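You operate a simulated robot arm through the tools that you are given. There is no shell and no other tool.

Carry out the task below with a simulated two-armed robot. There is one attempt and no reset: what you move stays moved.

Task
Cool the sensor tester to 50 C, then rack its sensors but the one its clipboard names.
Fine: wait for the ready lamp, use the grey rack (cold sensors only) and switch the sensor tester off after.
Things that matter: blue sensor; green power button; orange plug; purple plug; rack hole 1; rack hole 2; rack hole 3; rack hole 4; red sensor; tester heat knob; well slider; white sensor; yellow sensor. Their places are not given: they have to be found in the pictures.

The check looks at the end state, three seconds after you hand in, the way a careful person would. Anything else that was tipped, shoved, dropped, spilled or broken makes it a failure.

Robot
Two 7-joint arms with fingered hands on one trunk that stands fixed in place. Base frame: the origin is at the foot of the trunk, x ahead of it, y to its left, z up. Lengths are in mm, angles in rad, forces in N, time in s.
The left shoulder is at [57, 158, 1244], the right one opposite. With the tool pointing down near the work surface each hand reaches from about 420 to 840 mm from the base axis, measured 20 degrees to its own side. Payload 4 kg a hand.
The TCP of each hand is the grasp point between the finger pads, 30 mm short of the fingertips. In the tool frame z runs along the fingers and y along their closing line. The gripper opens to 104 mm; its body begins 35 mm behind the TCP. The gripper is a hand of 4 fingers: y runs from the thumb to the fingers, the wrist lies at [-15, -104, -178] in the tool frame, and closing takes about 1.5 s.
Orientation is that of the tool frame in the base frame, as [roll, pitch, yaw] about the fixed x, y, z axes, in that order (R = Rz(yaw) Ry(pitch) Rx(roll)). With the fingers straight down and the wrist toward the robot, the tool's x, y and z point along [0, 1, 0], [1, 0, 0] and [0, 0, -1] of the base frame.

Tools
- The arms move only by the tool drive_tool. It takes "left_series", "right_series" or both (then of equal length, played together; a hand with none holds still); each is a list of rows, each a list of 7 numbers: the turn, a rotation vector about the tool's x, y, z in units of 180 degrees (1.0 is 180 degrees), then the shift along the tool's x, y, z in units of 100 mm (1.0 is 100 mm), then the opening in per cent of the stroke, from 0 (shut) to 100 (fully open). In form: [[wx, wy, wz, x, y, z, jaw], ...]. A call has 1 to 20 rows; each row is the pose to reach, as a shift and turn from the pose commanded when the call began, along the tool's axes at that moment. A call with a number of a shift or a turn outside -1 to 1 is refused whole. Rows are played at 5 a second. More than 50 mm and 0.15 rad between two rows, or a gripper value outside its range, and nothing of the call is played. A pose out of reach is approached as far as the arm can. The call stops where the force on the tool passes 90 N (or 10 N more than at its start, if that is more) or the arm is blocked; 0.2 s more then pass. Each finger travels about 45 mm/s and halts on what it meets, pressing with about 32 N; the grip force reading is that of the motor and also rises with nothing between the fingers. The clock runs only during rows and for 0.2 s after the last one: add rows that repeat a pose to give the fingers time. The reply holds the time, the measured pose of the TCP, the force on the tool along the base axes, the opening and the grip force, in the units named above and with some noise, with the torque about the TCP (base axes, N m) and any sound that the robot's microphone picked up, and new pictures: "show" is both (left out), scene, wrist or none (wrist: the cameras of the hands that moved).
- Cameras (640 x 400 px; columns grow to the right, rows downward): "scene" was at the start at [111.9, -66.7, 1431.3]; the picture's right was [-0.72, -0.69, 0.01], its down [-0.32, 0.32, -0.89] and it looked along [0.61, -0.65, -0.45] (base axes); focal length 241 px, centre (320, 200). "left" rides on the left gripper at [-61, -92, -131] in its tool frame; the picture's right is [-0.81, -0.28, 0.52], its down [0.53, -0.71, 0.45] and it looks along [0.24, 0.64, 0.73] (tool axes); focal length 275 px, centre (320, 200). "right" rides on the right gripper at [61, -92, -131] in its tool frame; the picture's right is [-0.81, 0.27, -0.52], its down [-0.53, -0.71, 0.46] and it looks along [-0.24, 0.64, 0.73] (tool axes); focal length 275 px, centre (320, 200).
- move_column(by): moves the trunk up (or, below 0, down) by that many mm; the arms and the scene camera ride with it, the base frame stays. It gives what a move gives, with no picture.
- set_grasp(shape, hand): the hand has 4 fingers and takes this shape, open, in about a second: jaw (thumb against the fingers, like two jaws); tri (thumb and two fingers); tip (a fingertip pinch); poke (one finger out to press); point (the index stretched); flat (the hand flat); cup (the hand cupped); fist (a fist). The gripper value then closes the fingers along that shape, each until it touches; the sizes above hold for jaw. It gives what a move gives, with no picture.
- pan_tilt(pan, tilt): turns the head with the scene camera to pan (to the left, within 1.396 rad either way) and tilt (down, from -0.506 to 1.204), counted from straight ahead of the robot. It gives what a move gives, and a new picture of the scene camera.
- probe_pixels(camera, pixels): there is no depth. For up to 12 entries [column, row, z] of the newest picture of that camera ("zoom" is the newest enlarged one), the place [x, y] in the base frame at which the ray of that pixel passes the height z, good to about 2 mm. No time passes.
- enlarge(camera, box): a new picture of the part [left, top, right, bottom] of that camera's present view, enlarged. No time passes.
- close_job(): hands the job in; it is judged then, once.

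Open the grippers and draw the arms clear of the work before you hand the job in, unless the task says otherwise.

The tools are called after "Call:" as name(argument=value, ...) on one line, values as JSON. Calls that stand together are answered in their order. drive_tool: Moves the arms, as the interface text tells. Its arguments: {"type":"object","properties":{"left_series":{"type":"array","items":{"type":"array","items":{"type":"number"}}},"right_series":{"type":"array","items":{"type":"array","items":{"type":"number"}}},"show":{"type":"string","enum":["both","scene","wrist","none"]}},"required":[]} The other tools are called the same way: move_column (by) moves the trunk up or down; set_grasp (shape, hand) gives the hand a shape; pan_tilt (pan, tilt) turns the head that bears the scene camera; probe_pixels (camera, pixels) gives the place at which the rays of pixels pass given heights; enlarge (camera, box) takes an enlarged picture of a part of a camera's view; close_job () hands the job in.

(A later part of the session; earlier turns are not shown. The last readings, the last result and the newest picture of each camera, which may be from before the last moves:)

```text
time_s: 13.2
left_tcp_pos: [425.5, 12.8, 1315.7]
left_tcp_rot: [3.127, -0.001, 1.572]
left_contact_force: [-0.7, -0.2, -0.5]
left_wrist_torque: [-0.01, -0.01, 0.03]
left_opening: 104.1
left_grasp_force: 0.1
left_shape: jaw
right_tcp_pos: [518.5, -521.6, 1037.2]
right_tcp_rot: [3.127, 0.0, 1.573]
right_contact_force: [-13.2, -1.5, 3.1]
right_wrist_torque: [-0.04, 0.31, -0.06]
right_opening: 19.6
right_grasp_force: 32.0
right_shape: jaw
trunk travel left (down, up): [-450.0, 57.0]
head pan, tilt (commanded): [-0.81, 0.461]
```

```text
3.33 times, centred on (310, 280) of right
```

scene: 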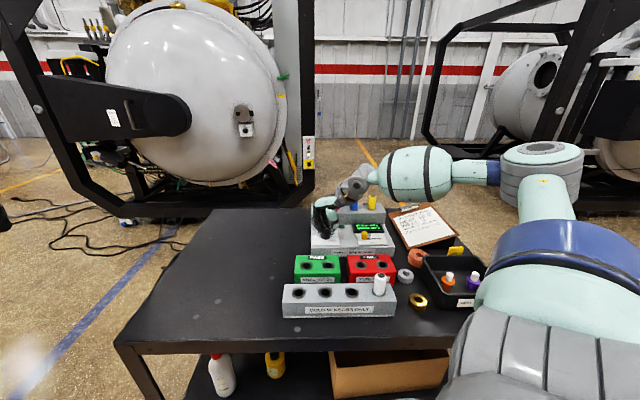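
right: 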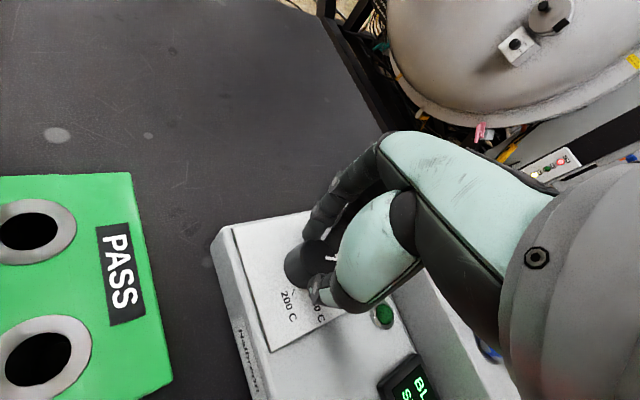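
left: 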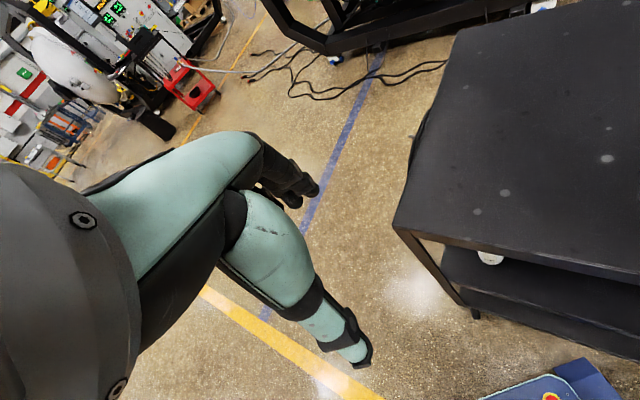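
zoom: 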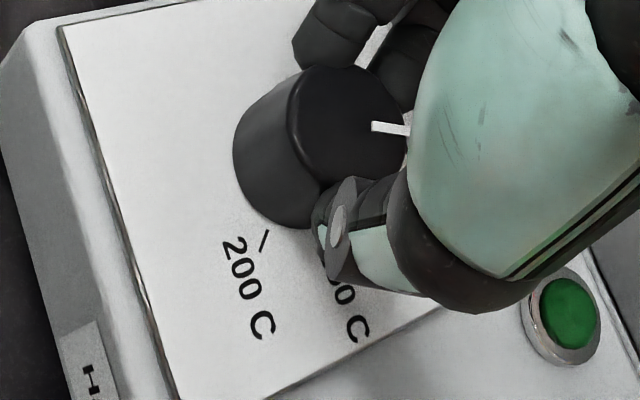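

The mark is now about 19° short of straight up (50 C). I turn another 18° counter-clockwise and look again.

Call:
drive_tool(right_series=[[0, 0, -0.0333, 0, 0, 0, 5], [0, 0, -0.0667, 0, 0, 0, 5], [0, 0, -0.1, 0, 0, 0, 5], [0, 0, -0.1, 0, 0, 0, 5]], show="wrist")

Call:
enlarge(camera="scene", box=[306, 218, 346, 243])

Call:
enlarge(camera="right", box=[240, 200, 400, 300])

```text
time_s: 14.2
left_tcp_pos: [426.4, 12.1, 1316.7]
left_tcp_rot: [3.127, 0.001, 1.573]
left_contact_force: [-0.1, -0.1, 0.8]
left_wrist_torque: [0.02, -0.01, 0.02]
left_opening: 103.9
left_grasp_force: 0.0
left_shape: jaw
right_tcp_pos: [517.5, -520.8, 1036.4]
right_tcp_rot: [3.127, 0.006, 1.887]
right_contact_force: [-12.1, -0.7, 4.8]
right_wrist_torque: [-0.06, 0.35, -0.03]
right_opening: 19.3
right_grasp_force: 32.0
right_shape: jaw
trunk travel left (down, up): [-450.0, 57.0]
head pan, tilt (commanded): [-0.81, 0.461]
```

right: 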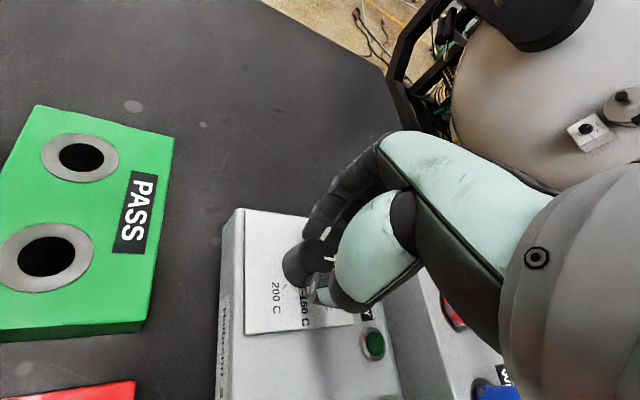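

```text
16.00 times, centred on (326, 230) of scene
```

zoom: 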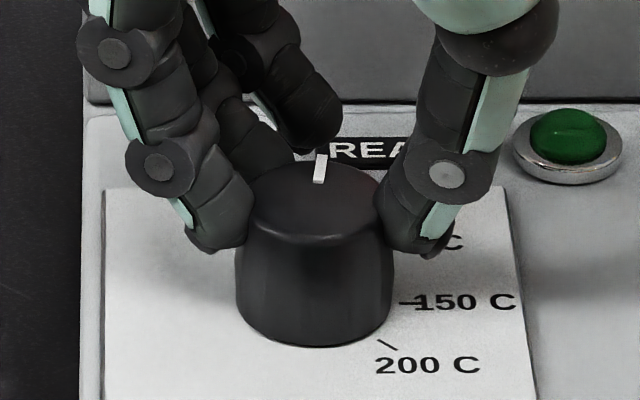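

```text
4.00 times, centred on (320, 250) of right
```

zoom: 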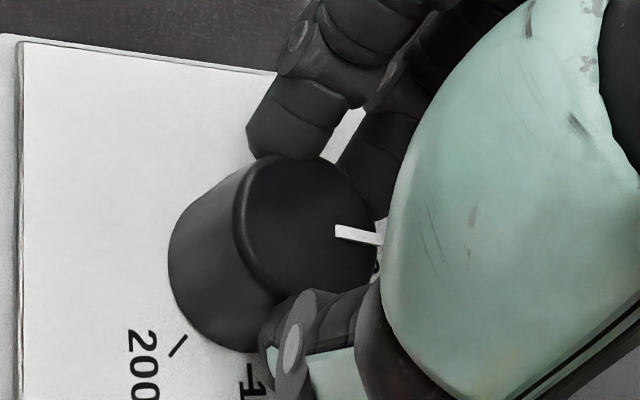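

The mark is now within about 4–5° of straight up. I nudge 4.5° more.

Call:
drive_tool(right_series=[[0, 0, -0.0125, 0, 0, 0, 5], [0, 0, -0.025, 0, 0, 0, 5], [0, 0, -0.025, 0, 0, 0, 5]], show="none")

Call:
enlarge(camera="scene", box=[306, 218, 346, 243])

Call:
enlarge(camera="right", box=[200, 180, 360, 280])

```text
time_s: 15.0
left_tcp_pos: [425.9, 12.4, 1316.7]
left_tcp_rot: [3.127, -0.001, 1.574]
left_contact_force: [0.3, -0.7, 0.2]
left_wrist_torque: [-0.02, 0.0, 0.03]
left_opening: 104.0
left_grasp_force: 0.1
left_shape: jaw
right_tcp_pos: [517.5, -521.5, 1037.0]
right_tcp_rot: [3.127, 0.006, 1.968]
right_contact_force: [-9.9, -0.6, 6.5]
right_wrist_torque: [-0.06, 0.23, -0.02]
right_opening: 19.6
right_grasp_force: 32.3
right_shape: jaw
trunk travel left (down, up): [-450.0, 57.0]
head pan, tilt (commanded): [-0.81, 0.461]
```

```text
16.00 times, centred on (326, 230) of scene
```

zoom: 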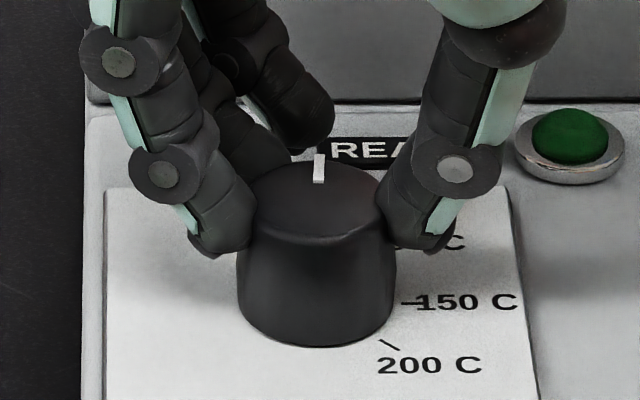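

```text
4.00 times, centred on (280, 230) of right
```

zoom: 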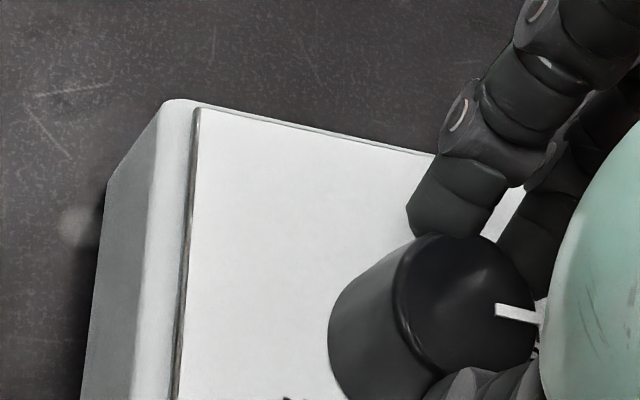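

The mark now looks vertical in the scene zoom (319,183)-(319,155). I release the knob and raise the hand to check the mark against the 50 C tick unobstructed.

Call:
drive_tool(right_series=[[0, 0, 0, 0, 0, 0, 20], [0, 0, 0, 0, 0, 0, 35], [0, 0, 0, 0, 0, 0, 45], [0, 0, 0, 0, 0, 0, 45], [0, 0, 0, 0, 0, -0.2, 45], [0, 0, 0, 0, 0, -0.5, 45], [0, 0, 0, 0, 0, -0.9, 45], [0, 0, 0, 0, 0, -0.9, 45]], show="both")

Call:
enlarge(camera="scene", box=[306, 218, 346, 243])

Call:
enlarge(camera="right", box=[160, 220, 320, 320])

```text
time_s: 16.8
left_tcp_pos: [428.2, 12.1, 1314.8]
left_tcp_rot: [3.129, 0.001, 1.573]
left_contact_force: [-0.7, -0.8, -0.2]
left_wrist_torque: [-0.02, 0.0, -0.02]
left_opening: 104.0
left_grasp_force: 0.1
left_shape: jaw
right_tcp_pos: [519.1, -521.0, 1126.1]
right_tcp_rot: [3.132, 0.004, 1.965]
right_contact_force: [0.2, 0.6, 0.4]
right_wrist_torque: [-0.01, -0.03, 0.01]
right_opening: 46.0
right_grasp_force: 0.1
right_shape: jaw
trunk travel left (down, up): [-450.0, 57.0]
head pan, tilt (commanded): [-0.81, 0.461]
```

scene: 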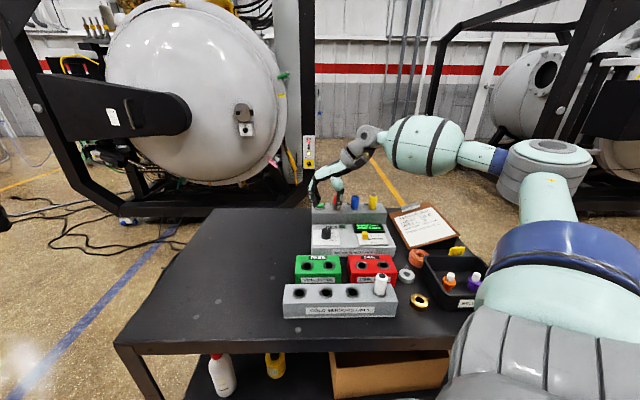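
right: 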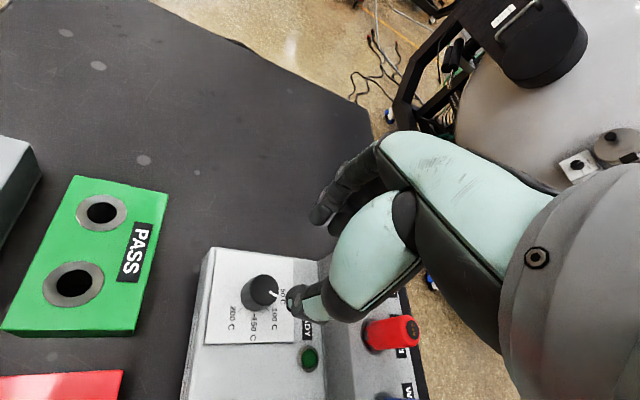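

```text
16.00 times, centred on (326, 230) of scene
```

zoom: 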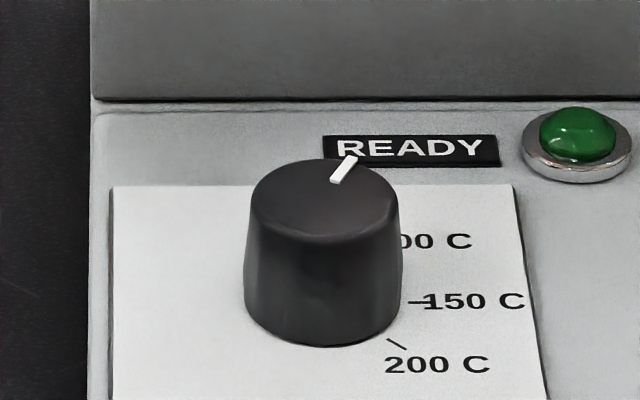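

```text
4.00 times, centred on (240, 270) of right
```

zoom: 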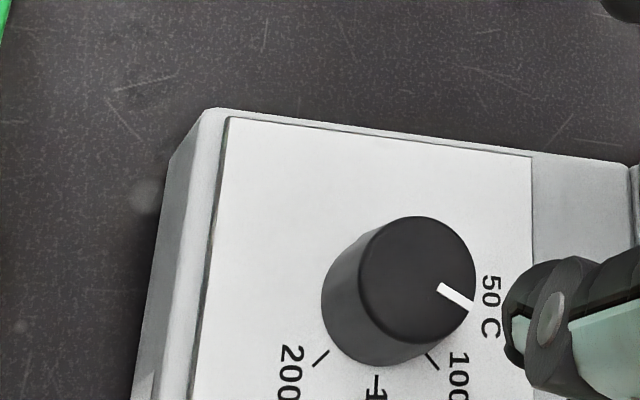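

On release the knob relaxed: the mark is about 21° short of 50 C, which equals start angle plus hand turn (113° so far). I turn the hand back at height to yaw ≈0.95 for a second, short stroke of 22°.

Call:
drive_tool(right_series=[[0, 0, 0.0404, 0, 0, 0, 45], [0, 0, 0.0808, 0, 0, 0, 45], [0, 0, 0.1212, 0, 0, 0, 45], [0, 0, 0.1616, 0.01, -0.01, 0, 45], [0, 0, 0.202, 0.02, -0.02, 0, 45], [0, 0, 0.2424, 0.03, -0.03, 0, 45], [0, 0, 0.2828, 0.035, -0.04, 0, 45], [0, 0, 0.323, 0.035, -0.04, 0, 45], [0, 0, 0.323, 0.035, -0.04, 0, 45]], show="wrist")

Call:
enlarge(camera="right", box=[180, 220, 340, 320])

Call:
enlarge(camera="scene", box=[300, 210, 396, 270])

```text
time_s: 18.8
left_tcp_pos: [428.8, 11.8, 1314.1]
left_tcp_rot: [3.129, -0.001, 1.574]
left_contact_force: [-0.2, -0.2, 0.2]
left_wrist_torque: [-0.01, 0.01, 0.01]
left_opening: 103.9
left_grasp_force: 0.1
left_shape: jaw
right_tcp_pos: [512.7, -518.1, 1126.0]
right_tcp_rot: [3.131, -0.008, 0.951]
right_contact_force: [0.3, 0.0, 0.2]
right_wrist_torque: [-0.03, -0.01, -0.03]
right_opening: 46.5
right_grasp_force: 0.0
right_shape: jaw
trunk travel left (down, up): [-450.0, 57.0]
head pan, tilt (commanded): [-0.81, 0.461]
```

right: 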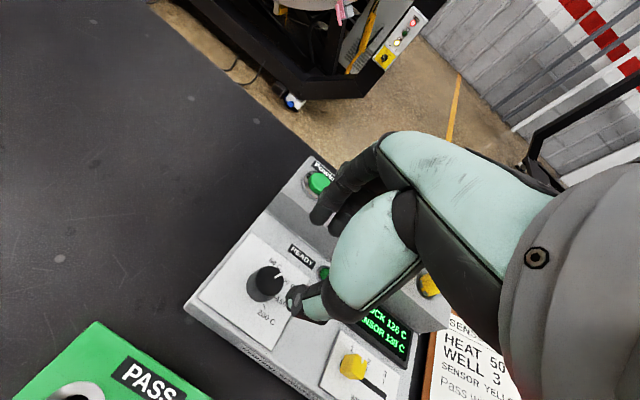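

```text
4.00 times, centred on (260, 270) of right
```

zoom: 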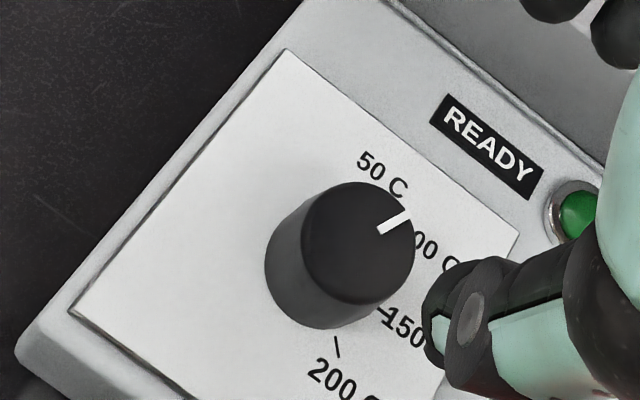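

```text
6.67 times, centred on (348, 240) of scene
```

zoom: 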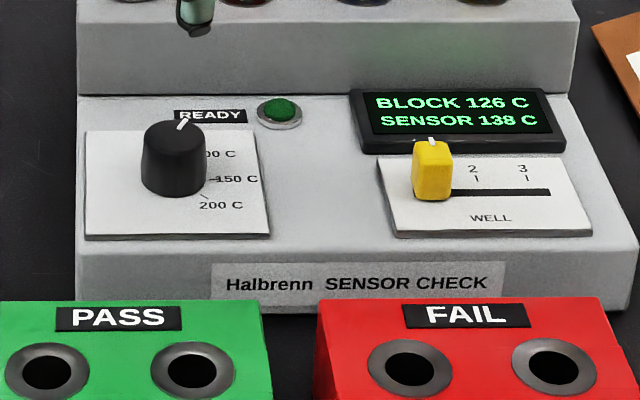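

Mark needs about 20–22° more; block is at 126 C. I lower onto the knob again (slightly shifted for centring) and close.

Call:
drive_tool(right_series=[[0, 0, 0, 0, 0.018, 0.2, 45], [0, 0, 0, 0, 0.018, 0.4, 45], [0, 0, 0, 0, 0.018, 0.6, 45], [0, 0, 0, 0, 0.018, 0.75, 45], [0, 0, 0, 0, 0.018, 0.88, 45], [0, 0, 0, 0, 0.018, 0.88, 30], [0, 0, 0, 0, 0.018, 0.88, 15], [0, 0, 0, 0, 0.018, 0.88, 5], [0, 0, 0, 0, 0.018, 0.88, 5], [0, 0, 0, 0, 0.018, 0.88, 5], [0, 0, 0, 0, 0.018, 0.88, 5]], show="wrist")

Call:
enlarge(camera="scene", box=[306, 218, 346, 243])

Call:
enlarge(camera="right", box=[240, 190, 400, 290])

```text
time_s: 21.2
left_tcp_pos: [429.1, 11.8, 1315.1]
left_tcp_rot: [3.129, -0.001, 1.574]
left_contact_force: [-1.3, 0.6, -0.6]
left_wrist_torque: [0.0, 0.03, -0.01]
left_opening: 103.8
left_grasp_force: 0.2
left_shape: jaw
right_tcp_pos: [512.7, -520.1, 1035.3]
right_tcp_rot: [3.132, -0.006, 0.952]
right_contact_force: [1.9, 0.0, -1.7]
right_wrist_torque: [-0.06, -0.08, -0.01]
right_opening: 19.9
right_grasp_force: 31.9
right_shape: jaw
trunk travel left (down, up): [-450.0, 57.0]
head pan, tilt (commanded): [-0.81, 0.461]
```

right: 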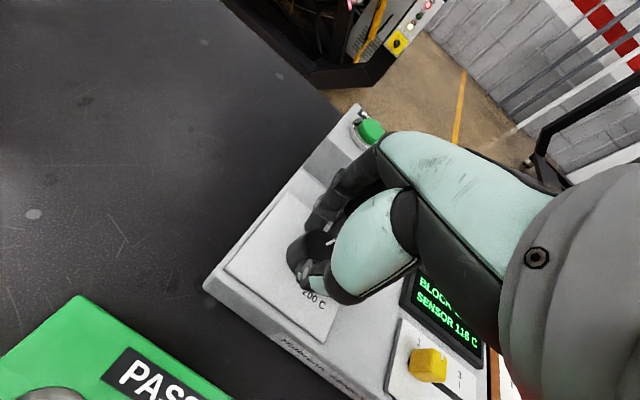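

```text
16.00 times, centred on (326, 230) of scene
```

zoom: 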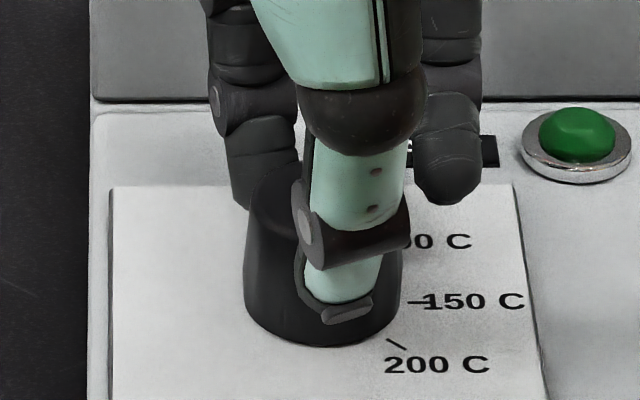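

```text
4.00 times, centred on (320, 240) of right
```

zoom: 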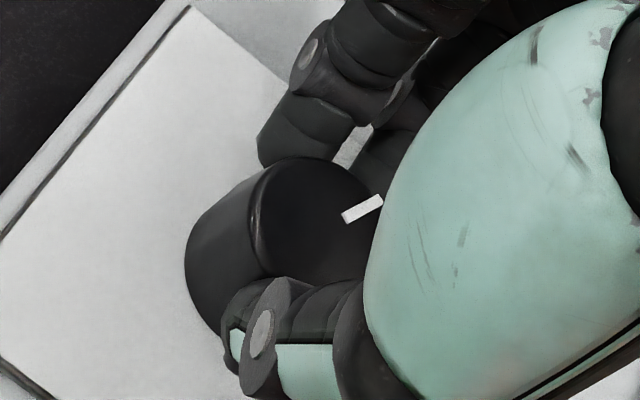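

Grip is 32 N with small forces. I turn 21.5° counter-clockwise, then release and lift.

Call:
drive_tool(right_series=[[0, 0, -0.03, 0, 0.018, 0, 5], [0, 0, -0.06, 0, 0.018, 0, 5], [0, 0, -0.09, 0, 0.018, 0, 5], [0, 0, -0.12, 0, 0.018, 0, 5], [0, 0, -0.12, 0, 0.018, 0, 5], [0, 0, -0.12, 0, 0.018, 0, 15], [0, 0, -0.12, 0, 0.018, 0, 30], [0, 0, -0.12, 0, 0.018, 0, 45], [0, 0, -0.12, 0, 0.018, 0, 45], [0, 0, -0.12, 0, 0.018, -0.3, 45], [0, 0, -0.12, 0, 0.018, -0.6, 45], [0, 0, -0.12, 0, 0.018, -0.9, 45], [0, 0, -0.12, 0, 0.018, -0.9, 45]], show="wrist")

Call:
enlarge(camera="scene", box=[306, 218, 346, 243])

Call:
enlarge(camera="right", box=[180, 220, 340, 320])

```text
time_s: 24.0
left_tcp_pos: [428.4, 12.2, 1315.5]
left_tcp_rot: [3.13, 0.001, 1.571]
left_contact_force: [0.2, -0.4, 0.1]
left_wrist_torque: [0.0, 0.0, 0.01]
left_opening: 104.1
left_grasp_force: 0.0
left_shape: jaw
right_tcp_pos: [515.2, -519.3, 1126.9]
right_tcp_rot: [3.13, -0.001, 1.33]
right_contact_force: [0.5, -0.6, -0.3]
right_wrist_torque: [0.0, -0.01, 0.0]
right_opening: 46.3
right_grasp_force: 0.1
right_shape: jaw
trunk travel left (down, up): [-450.0, 57.0]
head pan, tilt (commanded): [-0.81, 0.461]
```

right: 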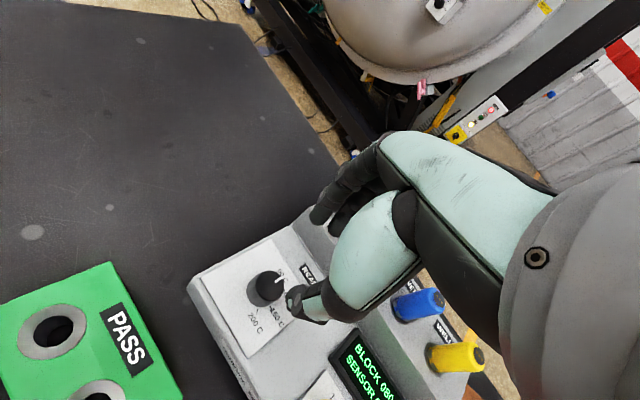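

```text
16.00 times, centred on (326, 230) of scene
```

zoom: 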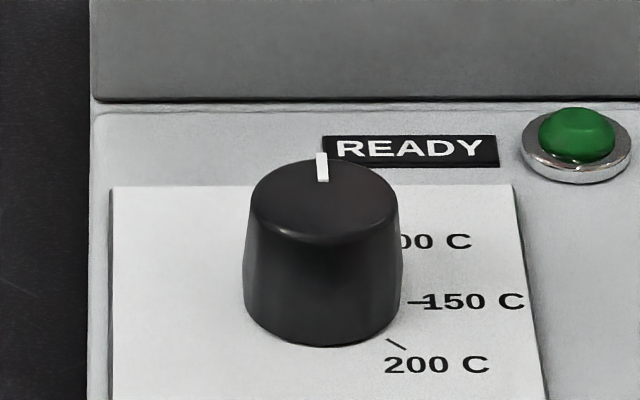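

```text
4.00 times, centred on (260, 270) of right
```

zoom: 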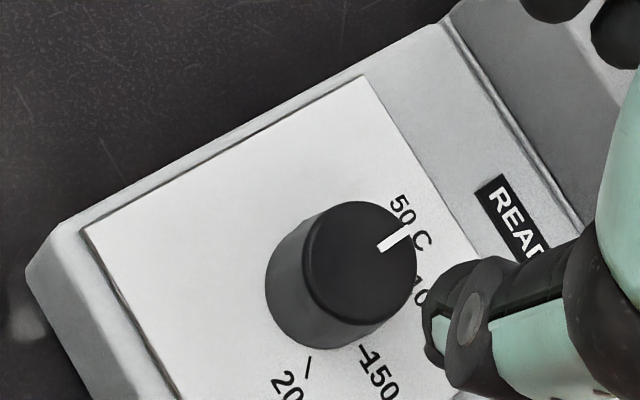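

In the scene zoom the mark runs (323,182)-(321,153), parallel to the plate's upward direction. I verify the direction by probing mark ends and plate edge.

Call:
probe_pixels(camera="zoom", pixels=[[381, 250, 1024], [409, 229, 1024], [360, 258, 1024], [82, 232, 998], [365, 77, 998], [478, 255, 998]])

Call:
probe_pixels(camera="scene", pixels=[[326.19, 229.4, 1024], [326.06, 227.6, 1024], [313.1, 229.5, 998], [312.9, 242.0, 998], [338.2, 229.5, 998]])

```text
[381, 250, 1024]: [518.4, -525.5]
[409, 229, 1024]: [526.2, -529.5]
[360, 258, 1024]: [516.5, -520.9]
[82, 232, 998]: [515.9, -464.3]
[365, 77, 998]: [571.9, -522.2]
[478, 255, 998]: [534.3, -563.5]
```

```text
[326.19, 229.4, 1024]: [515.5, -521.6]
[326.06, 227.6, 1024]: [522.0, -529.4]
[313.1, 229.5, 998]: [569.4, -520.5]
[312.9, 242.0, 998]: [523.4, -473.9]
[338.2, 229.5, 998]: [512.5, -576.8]
```

Both estimates bracket straight up within a few degrees. I zoom further on the mark for a finer check.

Call:
enlarge(camera="scene", box=[318, 224, 334, 234])

Call:
enlarge(camera="right", box=[240, 255, 304, 295])

Call:
enlarge(camera="scene", box=[300, 210, 396, 270])

```text
16.00 times, centred on (326, 229) of scene
```

zoom: 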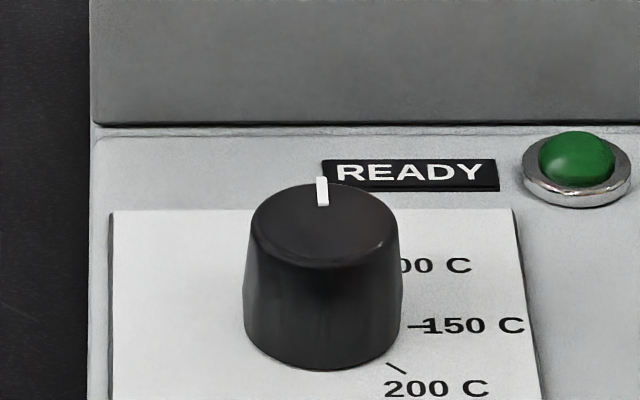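

```text
10.00 times, centred on (272, 275) of right
```

zoom: 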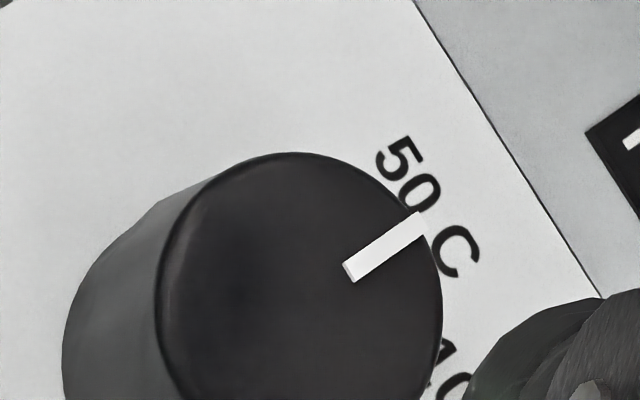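

```text
6.67 times, centred on (348, 240) of scene
```

zoom: 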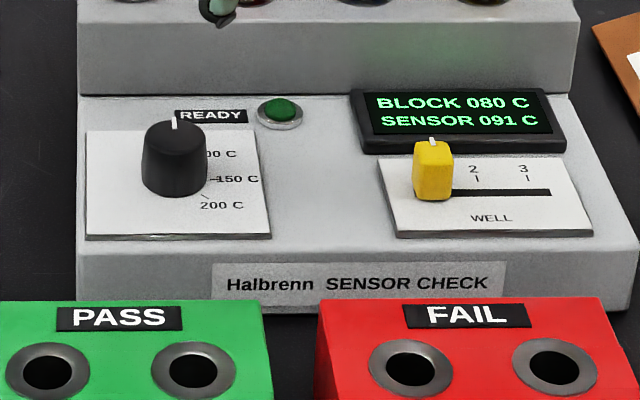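

The mark points right at 50 C; block reads 80 C and falling. While it cools I move above the red sensor with yaw 45° and a 60 % opening.

Call:
drive_tool(right_series=[[0, 0, 0.02, 0, 0, -0.12, 60], [0, 0, 0.05, -0.2, 0.16, -0.14, 60], [0, 0, 0.09, -0.4, 0.32, -0.14, 60], [0, 0, 0.13, -0.6, 0.48, -0.14, 60], [0, 0, 0.16, -0.8, 0.64, -0.14, 60], [0, 0, 0.1735, -0.956, 0.768, -0.14, 60], [0, 0, 0.1735, -0.956, 0.768, -0.14, 60]], show="both")

Call:
enlarge(camera="right", box=[180, 200, 380, 325])

Call:
enlarge(camera="scene", box=[290, 160, 410, 235])

```text
time_s: 25.6
left_tcp_pos: [427.4, 11.8, 1314.4]
left_tcp_rot: [3.129, 0.0, 1.574]
left_contact_force: [0.0, -0.2, -0.6]
left_wrist_torque: [0.02, -0.02, 0.01]
left_opening: 104.0
left_grasp_force: 0.0
left_shape: jaw
right_tcp_pos: [564.7, -635.1, 1142.3]
right_tcp_rot: [3.13, -0.009, 0.783]
right_contact_force: [0.3, -0.2, -0.2]
right_wrist_torque: [0.02, 0.01, 0.01]
right_opening: 62.2
right_grasp_force: 0.1
right_shape: jaw
trunk travel left (down, up): [-450.0, 57.0]
head pan, tilt (commanded): [-0.81, 0.461]
```

scene: 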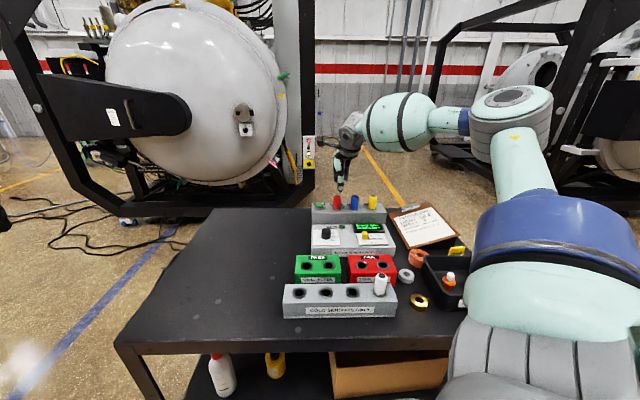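
right: 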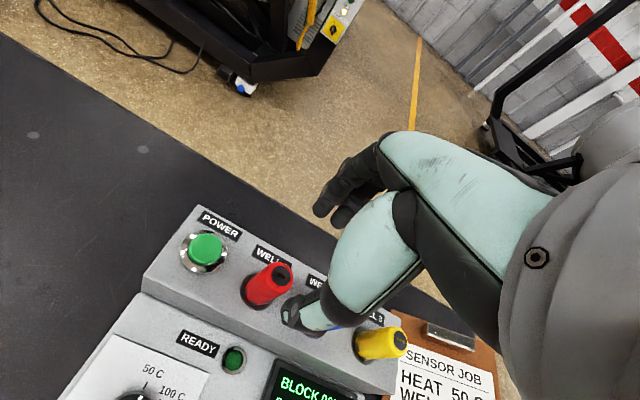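

```text
3.20 times, centred on (280, 262) of right
```

zoom: 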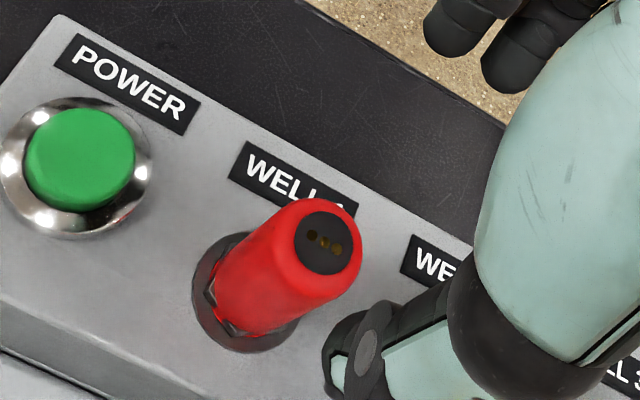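

```text
5.33 times, centred on (350, 198) of scene
```

zoom: 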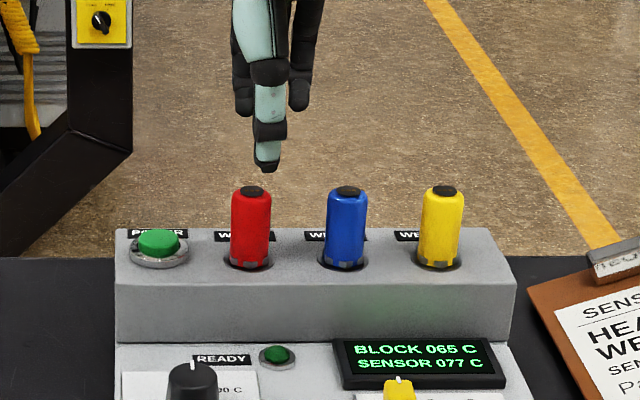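

Block 65 C, sensor 77 C. I probe the red, blue and button tops from this close view to centre the hand.

Call:
probe_pixels(camera="right", pixels=[[282.5, 275.9, 1075], [282.5, 275.9, 1080], [282.5, 275.9, 1085], [205.3, 249, 1046], [256.5, 291.5, 1033]])

Call:
probe_pixels(camera="scene", pixels=[[337.3, 196.0, 1075], [337.3, 196.0, 1080], [337.3, 196.0, 1085], [355.2, 195.9, 1080]])

```text
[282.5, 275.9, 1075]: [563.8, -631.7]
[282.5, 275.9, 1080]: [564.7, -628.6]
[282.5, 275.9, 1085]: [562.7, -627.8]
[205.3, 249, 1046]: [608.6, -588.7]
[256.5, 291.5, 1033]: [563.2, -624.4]
```

```text
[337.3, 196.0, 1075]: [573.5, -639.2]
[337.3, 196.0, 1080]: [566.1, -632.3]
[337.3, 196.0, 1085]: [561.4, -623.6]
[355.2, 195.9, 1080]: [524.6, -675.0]
```

Red is near (565,-630). I centre the hand (+3.8, -4.5 mm in tool x, y) and lower around the red sensor, leaving the fingers open while it cools.

Call:
drive_tool(right_series=[[0, 0, 0, 0.038, -0.045, 0, 60], [0, 0, 0, 0.038, -0.045, 0.15, 60], [0, 0, 0, 0.038, -0.045, 0.3, 60], [0, 0, 0, 0.038, -0.045, 0.45, 60], [0, 0, 0, 0.038, -0.045, 0.6, 60], [0, 0, 0, 0.038, -0.045, 0.73, 60], [0, 0, 0, 0.038, -0.045, 0.73, 60]], show="both")

Call:
enlarge(camera="right", box=[220, 160, 380, 260])

Call:
enlarge(camera="scene", box=[290, 175, 410, 250])

```text
time_s: 27.2
left_tcp_pos: [428.1, 11.3, 1315.4]
left_tcp_rot: [3.13, 0.001, 1.574]
left_contact_force: [-0.4, 1.0, 0.5]
left_wrist_torque: [0.01, 0.04, 0.0]
left_opening: 103.8
left_grasp_force: 0.0
left_shape: jaw
right_tcp_pos: [566.2, -626.1, 1069.8]
right_tcp_rot: [3.132, -0.009, 0.784]
right_contact_force: [0.4, 0.4, -0.2]
right_wrist_torque: [0.04, 0.03, 0.01]
right_opening: 62.3
right_grasp_force: 0.1
right_shape: jaw
trunk travel left (down, up): [-450.0, 57.0]
head pan, tilt (commanded): [-0.81, 0.461]
```

scene: 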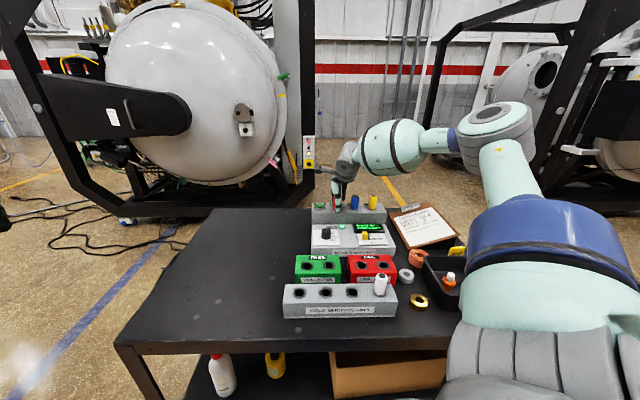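
right: 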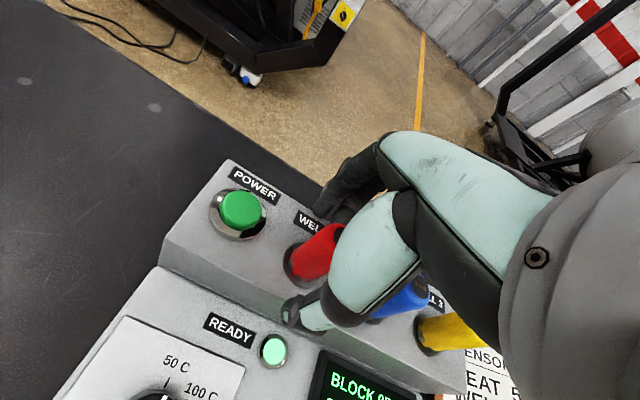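

```text
4.00 times, centred on (300, 210) of right
```

zoom: 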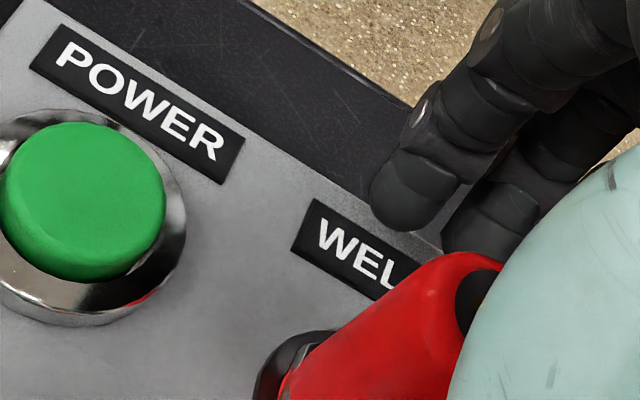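

```text
5.33 times, centred on (350, 212) of scene
```

zoom: 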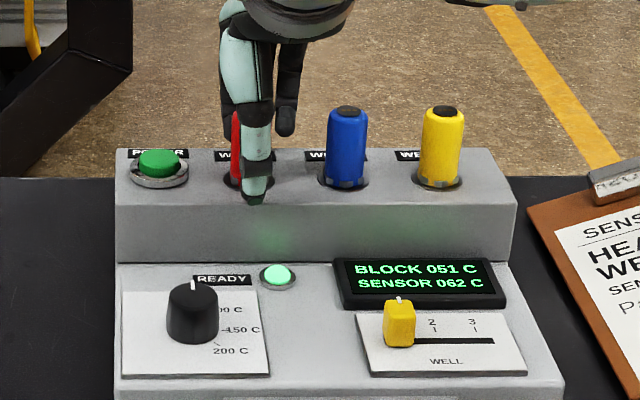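

The ready lamp is lit (BLOCK 51 C) but the sensor still reads 62 C. I hold still for 4 s so the sensors cool too.

Call:
drive_tool(right_series=[[0, 0, 0, 0, 0, 0, 60], [0, 0, 0, 0, 0, 0, 60], [0, 0, 0, 0, 0, 0, 60], [0, 0, 0, 0, 0, 0, 60], [0, 0, 0, 0, 0, 0, 60], [0, 0, 0, 0, 0, 0, 60], [0, 0, 0, 0, 0, 0, 60], [0, 0, 0, 0, 0, 0, 60], [0, 0, 0, 0, 0, 0, 60], [0, 0, 0, 0, 0, 0, 60], [0, 0, 0, 0, 0, 0, 60], [0, 0, 0, 0, 0, 0, 60], [0, 0, 0, 0, 0, 0, 60], [0, 0, 0, 0, 0, 0, 60], [0, 0, 0, 0, 0, 0, 60], [0, 0, 0, 0, 0, 0, 60], [0, 0, 0, 0, 0, 0, 60], [0, 0, 0, 0, 0, 0, 60], [0, 0, 0, 0, 0, 0, 60], [0, 0, 0, 0, 0, 0, 60]], show="none")

Call:
enlarge(camera="scene", box=[290, 175, 410, 250])

```text
time_s: 31.4
left_tcp_pos: [428.0, 12.6, 1314.4]
left_tcp_rot: [3.13, 0.0, 1.571]
left_contact_force: [0.1, -0.2, -0.1]
left_wrist_torque: [-0.04, 0.02, 0.01]
left_opening: 104.0
left_grasp_force: 0.1
left_shape: jaw
right_tcp_pos: [564.9, -626.7, 1071.0]
right_tcp_rot: [3.132, -0.012, 0.784]
right_contact_force: [-0.6, 0.1, -0.3]
right_wrist_torque: [0.02, 0.0, 0.02]
right_opening: 62.1
right_grasp_force: 0.2
right_shape: jaw
trunk travel left (down, up): [-450.0, 57.0]
head pan, tilt (commanded): [-0.81, 0.461]
```

```text
5.33 times, centred on (350, 212) of scene
```

zoom: 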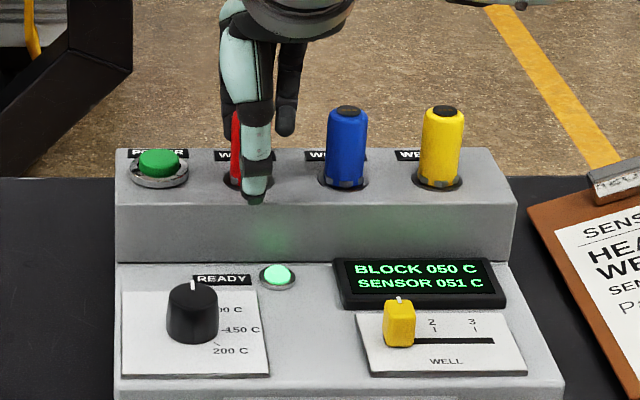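

BLOCK 050 C, SENSOR 051 C, ready lamp on. I close on the red sensor.

Call:
drive_tool(right_series=[[0, 0, 0, 0, 0, 0, 45], [0, 0, 0, 0, 0, 0, 30], [0, 0, 0, 0, 0, 0, 15], [0, 0, 0, 0, 0, 0, 5], [0, 0, 0, 0, 0, 0, 5], [0, 0, 0, 0, 0, 0, 5], [0, 0, 0, 0, 0, 0, 5]], show="wrist")

Call:
enlarge(camera="right", box=[220, 170, 380, 320])

Call:
enlarge(camera="scene", box=[310, 175, 374, 215])

```text
time_s: 33.0
left_tcp_pos: [429.4, 10.9, 1315.6]
left_tcp_rot: [3.13, -0.001, 1.572]
left_contact_force: [-0.2, 0.5, 0.7]
left_wrist_torque: [-0.01, 0.0, -0.01]
left_opening: 104.1
left_grasp_force: 0.0
left_shape: jaw
right_tcp_pos: [565.3, -627.0, 1071.1]
right_tcp_rot: [3.134, -0.008, 0.783]
right_contact_force: [0.2, -0.2, -0.2]
right_wrist_torque: [-0.02, 0.04, -0.03]
right_opening: 17.9
right_grasp_force: 31.9
right_shape: jaw
trunk travel left (down, up): [-450.0, 57.0]
head pan, tilt (commanded): [-0.81, 0.461]
```

right: 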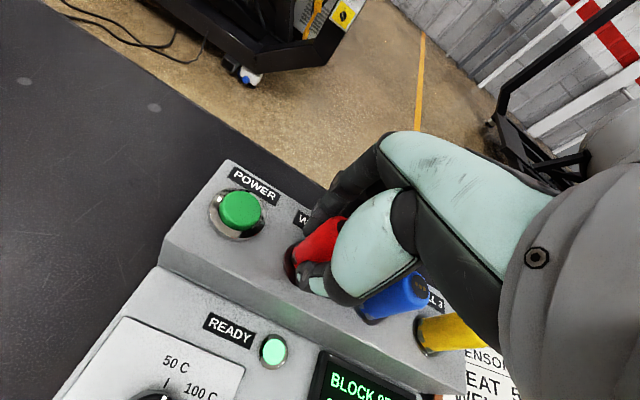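

```text
2.67 times, centred on (300, 245) of right
```

zoom: 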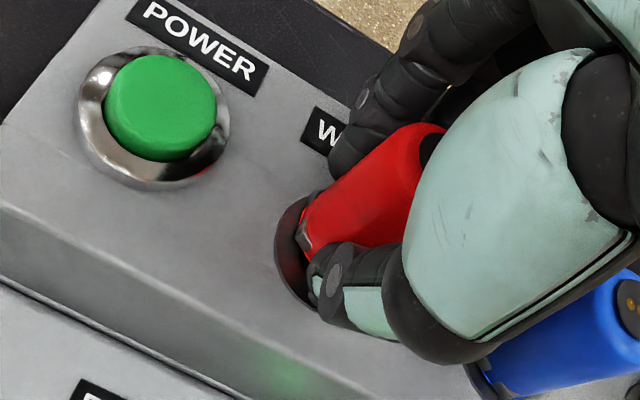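

```text
10.00 times, centred on (342, 195) of scene
```

zoom: 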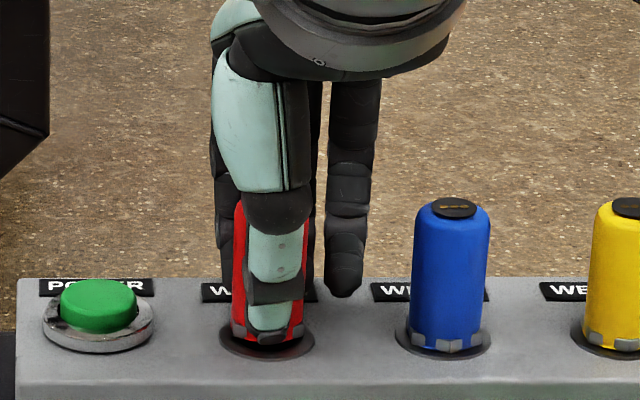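

The red sensor is held at 32 N with no side load. I lift it straight up 100 mm.

Call:
drive_tool(right_series=[[0, 0, 0, 0, 0, -0.08, 5], [0, 0, 0, 0, 0, -0.2, 5], [0, 0, 0, 0, 0, -0.35, 5], [0, 0, 0, 0, 0, -0.5, 5], [0, 0, 0, 0, 0, -0.65, 5], [0, 0, 0, 0, 0, -0.8, 5], [0, 0, 0, 0, 0, -1.0, 5], [0, 0, 0, 0, 0, -1.0, 5]], show="both")

Call:
enlarge(camera="scene", box=[300, 140, 396, 200])

Call:
enlarge(camera="right", box=[220, 170, 380, 320])

```text
time_s: 34.8
left_tcp_pos: [428.4, 11.3, 1314.1]
left_tcp_rot: [3.131, 0.001, 1.57]
left_contact_force: [-0.1, 0.1, -0.1]
left_wrist_torque: [-0.02, -0.02, -0.02]
left_opening: 103.7
left_grasp_force: 0.0
left_shape: jaw
right_tcp_pos: [565.7, -628.4, 1169.9]
right_tcp_rot: [3.133, -0.008, 0.784]
right_contact_force: [0.3, 0.1, 0.1]
right_wrist_torque: [-0.01, -0.04, 0.03]
right_opening: 17.7
right_grasp_force: 31.8
right_shape: jaw
trunk travel left (down, up): [-450.0, 57.0]
head pan, tilt (commanded): [-0.81, 0.461]
```

scene: 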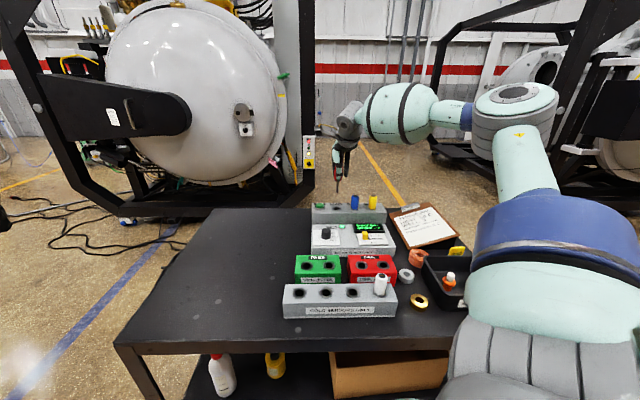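
right: 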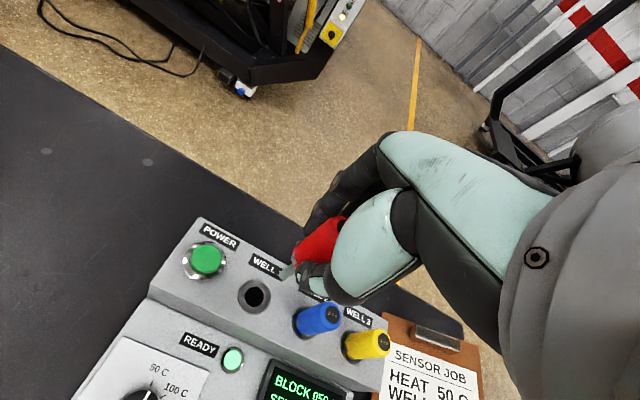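

```text
6.67 times, centred on (348, 170) of scene
```

zoom: 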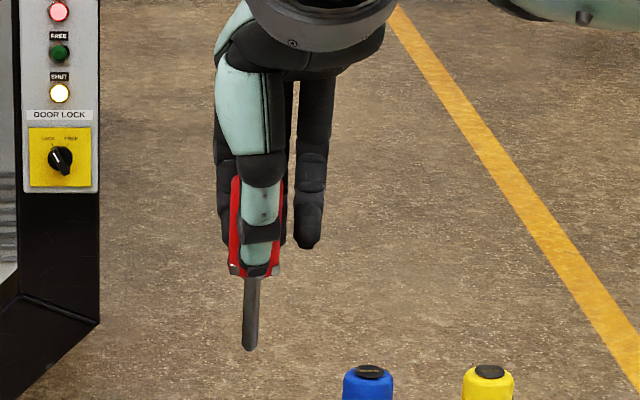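

```text
2.67 times, centred on (300, 245) of right
```

zoom: 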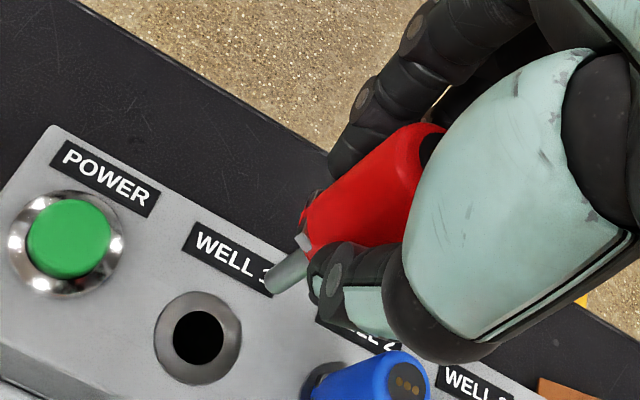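

The red sensor came out clean with a ~40 mm probe. I carry it at this height toward grey-rack hole 1 near (412,-319) in several steps.

Call:
drive_tool(right_series=[[0, 0, 0, 0.08, -0.25, 0, 5], [0, 0, 0, 0.16, -0.5, 0, 5], [0, 0, 0, 0.25, -0.75, 0, 5], [0, 0, 0, 0.33, -1.0, 0, 5]], show="none")

Call:
drive_tool(right_series=[[0, 0, 0, 0.08, -0.25, 0, 5], [0, 0, 0, 0.16, -0.5, 0, 5], [0, 0, 0, 0.25, -0.75, 0, 5], [0, 0, 0, 0.33, -1.0, 0, 5]], show="none")

Call:
drive_tool(right_series=[[0, 0, 0, 0.08, -0.25, 0, 5], [0, 0, 0, 0.16, -0.5, 0, 5], [0, 0, 0, 0.25, -0.75, 0, 5], [0, 0, 0, 0.33, -1.0, 0, 5], [0, 0, 0, 0.33, -1.0, 0, 5]], show="both")

```text
time_s: 35.8
left_tcp_pos: [428.0, 12.9, 1315.7]
left_tcp_rot: [3.13, -0.001, 1.573]
left_contact_force: [0.4, -0.2, 0.3]
left_wrist_torque: [-0.06, -0.01, 0.0]
left_opening: 104.4
left_grasp_force: 0.1
left_shape: jaw
right_tcp_pos: [516.1, -531.7, 1170.3]
right_tcp_rot: [3.13, -0.007, 0.784]
right_contact_force: [-1.1, 0.1, -0.8]
right_wrist_torque: [-0.02, 0.01, 0.04]
right_opening: 17.8
right_grasp_force: 31.9
right_shape: jaw
trunk travel left (down, up): [-450.0, 57.0]
head pan, tilt (commanded): [-0.81, 0.461]
```

```text
time_s: 36.8
left_tcp_pos: [428.6, 12.2, 1314.2]
left_tcp_rot: [3.129, 0.0, 1.573]
left_contact_force: [0.0, 0.3, 0.7]
left_wrist_torque: [-0.03, 0.04, 0.0]
left_opening: 104.0
left_grasp_force: 0.0
left_shape: jaw
right_tcp_pos: [469.5, -437.3, 1169.1]
right_tcp_rot: [3.134, -0.005, 0.782]
right_contact_force: [0.2, 0.8, 0.2]
right_wrist_torque: [0.02, -0.02, -0.01]
right_opening: 17.9
right_grasp_force: 31.9
right_shape: jaw
trunk travel left (down, up): [-450.0, 57.0]
head pan, tilt (commanded): [-0.81, 0.461]
```

```text
time_s: 38.0
left_tcp_pos: [428.7, 12.3, 1314.9]
left_tcp_rot: [3.128, 0.001, 1.573]
left_contact_force: [-1.2, 0.2, 0.1]
left_wrist_torque: [-0.02, 0.03, -0.01]
left_opening: 104.1
left_grasp_force: 0.1
left_shape: jaw
right_tcp_pos: [423.5, -344.3, 1167.9]
right_tcp_rot: [3.133, -0.006, 0.782]
right_contact_force: [0.2, -0.7, -0.6]
right_wrist_torque: [0.01, -0.02, -0.01]
right_opening: 17.8
right_grasp_force: 32.4
right_shape: jaw
trunk travel left (down, up): [-450.0, 57.0]
head pan, tilt (commanded): [-0.81, 0.461]
```

scene: 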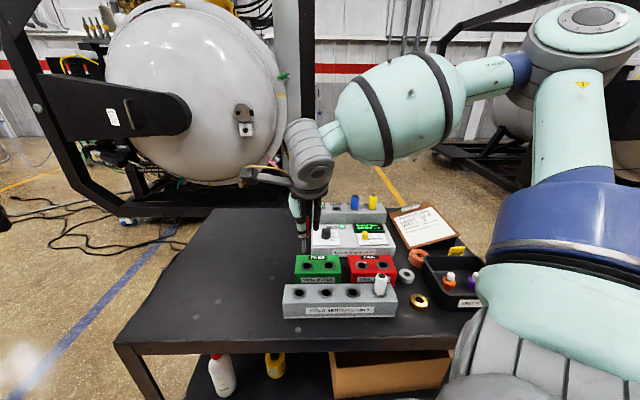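
right: 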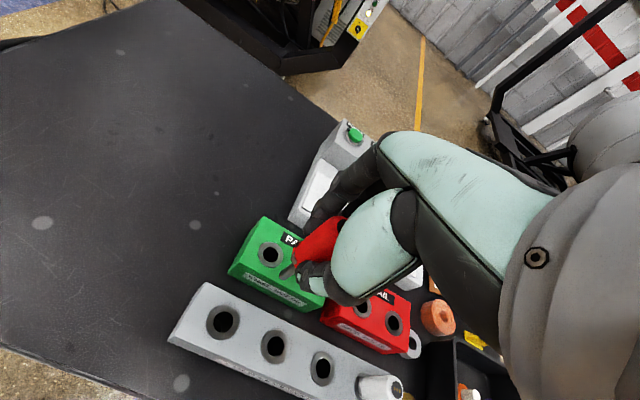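

TCP is at (423,-344); I shift over hole 1 and lower so the probe tip hangs roughly 20 mm above the rack top.

Call:
drive_tool(right_series=[[0, 0, 0, 0.05, -0.13, 0, 5], [0, 0, 0, 0.096, -0.256, 0, 5], [0, 0, 0, 0.096, -0.256, 0.2, 5], [0, 0, 0, 0.096, -0.256, 0.4, 5], [0, 0, 0, 0.096, -0.256, 0.6, 5], [0, 0, 0, 0.096, -0.256, 0.7, 5], [0, 0, 0, 0.096, -0.256, 0.7, 5]], show="both")

Call:
enlarge(camera="scene", box=[270, 240, 350, 290])

Call:
enlarge(camera="right", box=[220, 220, 348, 300])

```text
time_s: 39.6
left_tcp_pos: [428.6, 12.9, 1314.2]
left_tcp_rot: [3.13, -0.001, 1.573]
left_contact_force: [-0.4, -0.5, 1.1]
left_wrist_torque: [-0.01, 0.01, 0.02]
left_opening: 104.2
left_grasp_force: 0.0
left_shape: jaw
right_tcp_pos: [412.5, -319.1, 1096.9]
right_tcp_rot: [3.133, -0.01, 0.782]
right_contact_force: [0.6, 0.5, -0.2]
right_wrist_torque: [0.02, 0.03, -0.01]
right_opening: 18.1
right_grasp_force: 32.4
right_shape: jaw
trunk travel left (down, up): [-450.0, 57.0]
head pan, tilt (commanded): [-0.81, 0.461]
```

scene: 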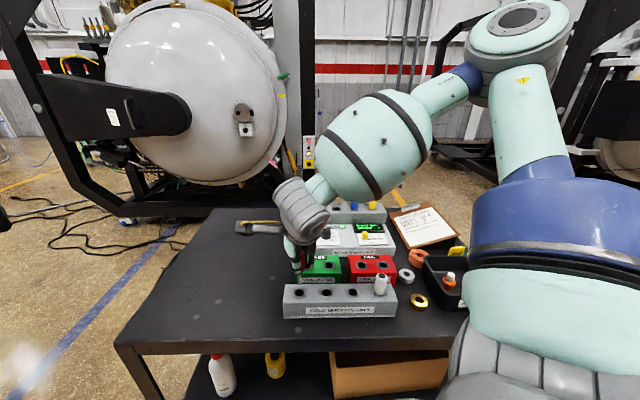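
right: 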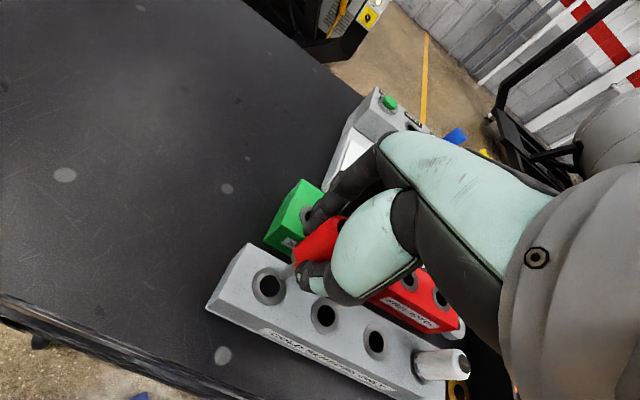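

```text
8.00 times, centred on (310, 265) of scene
```

zoom: 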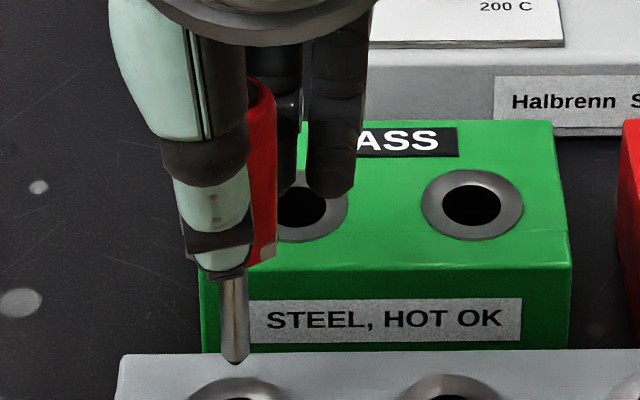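

```text
5.00 times, centred on (284, 260) of right
```

zoom: 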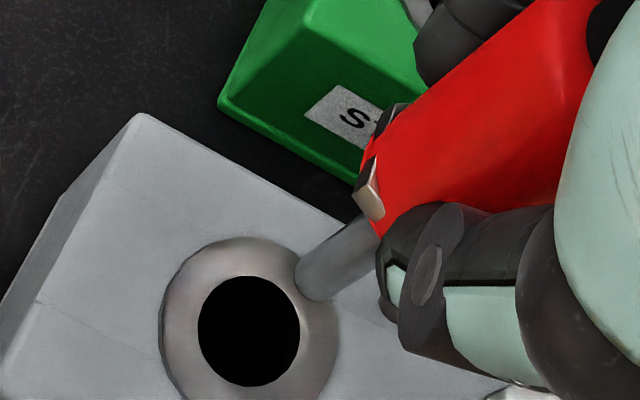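

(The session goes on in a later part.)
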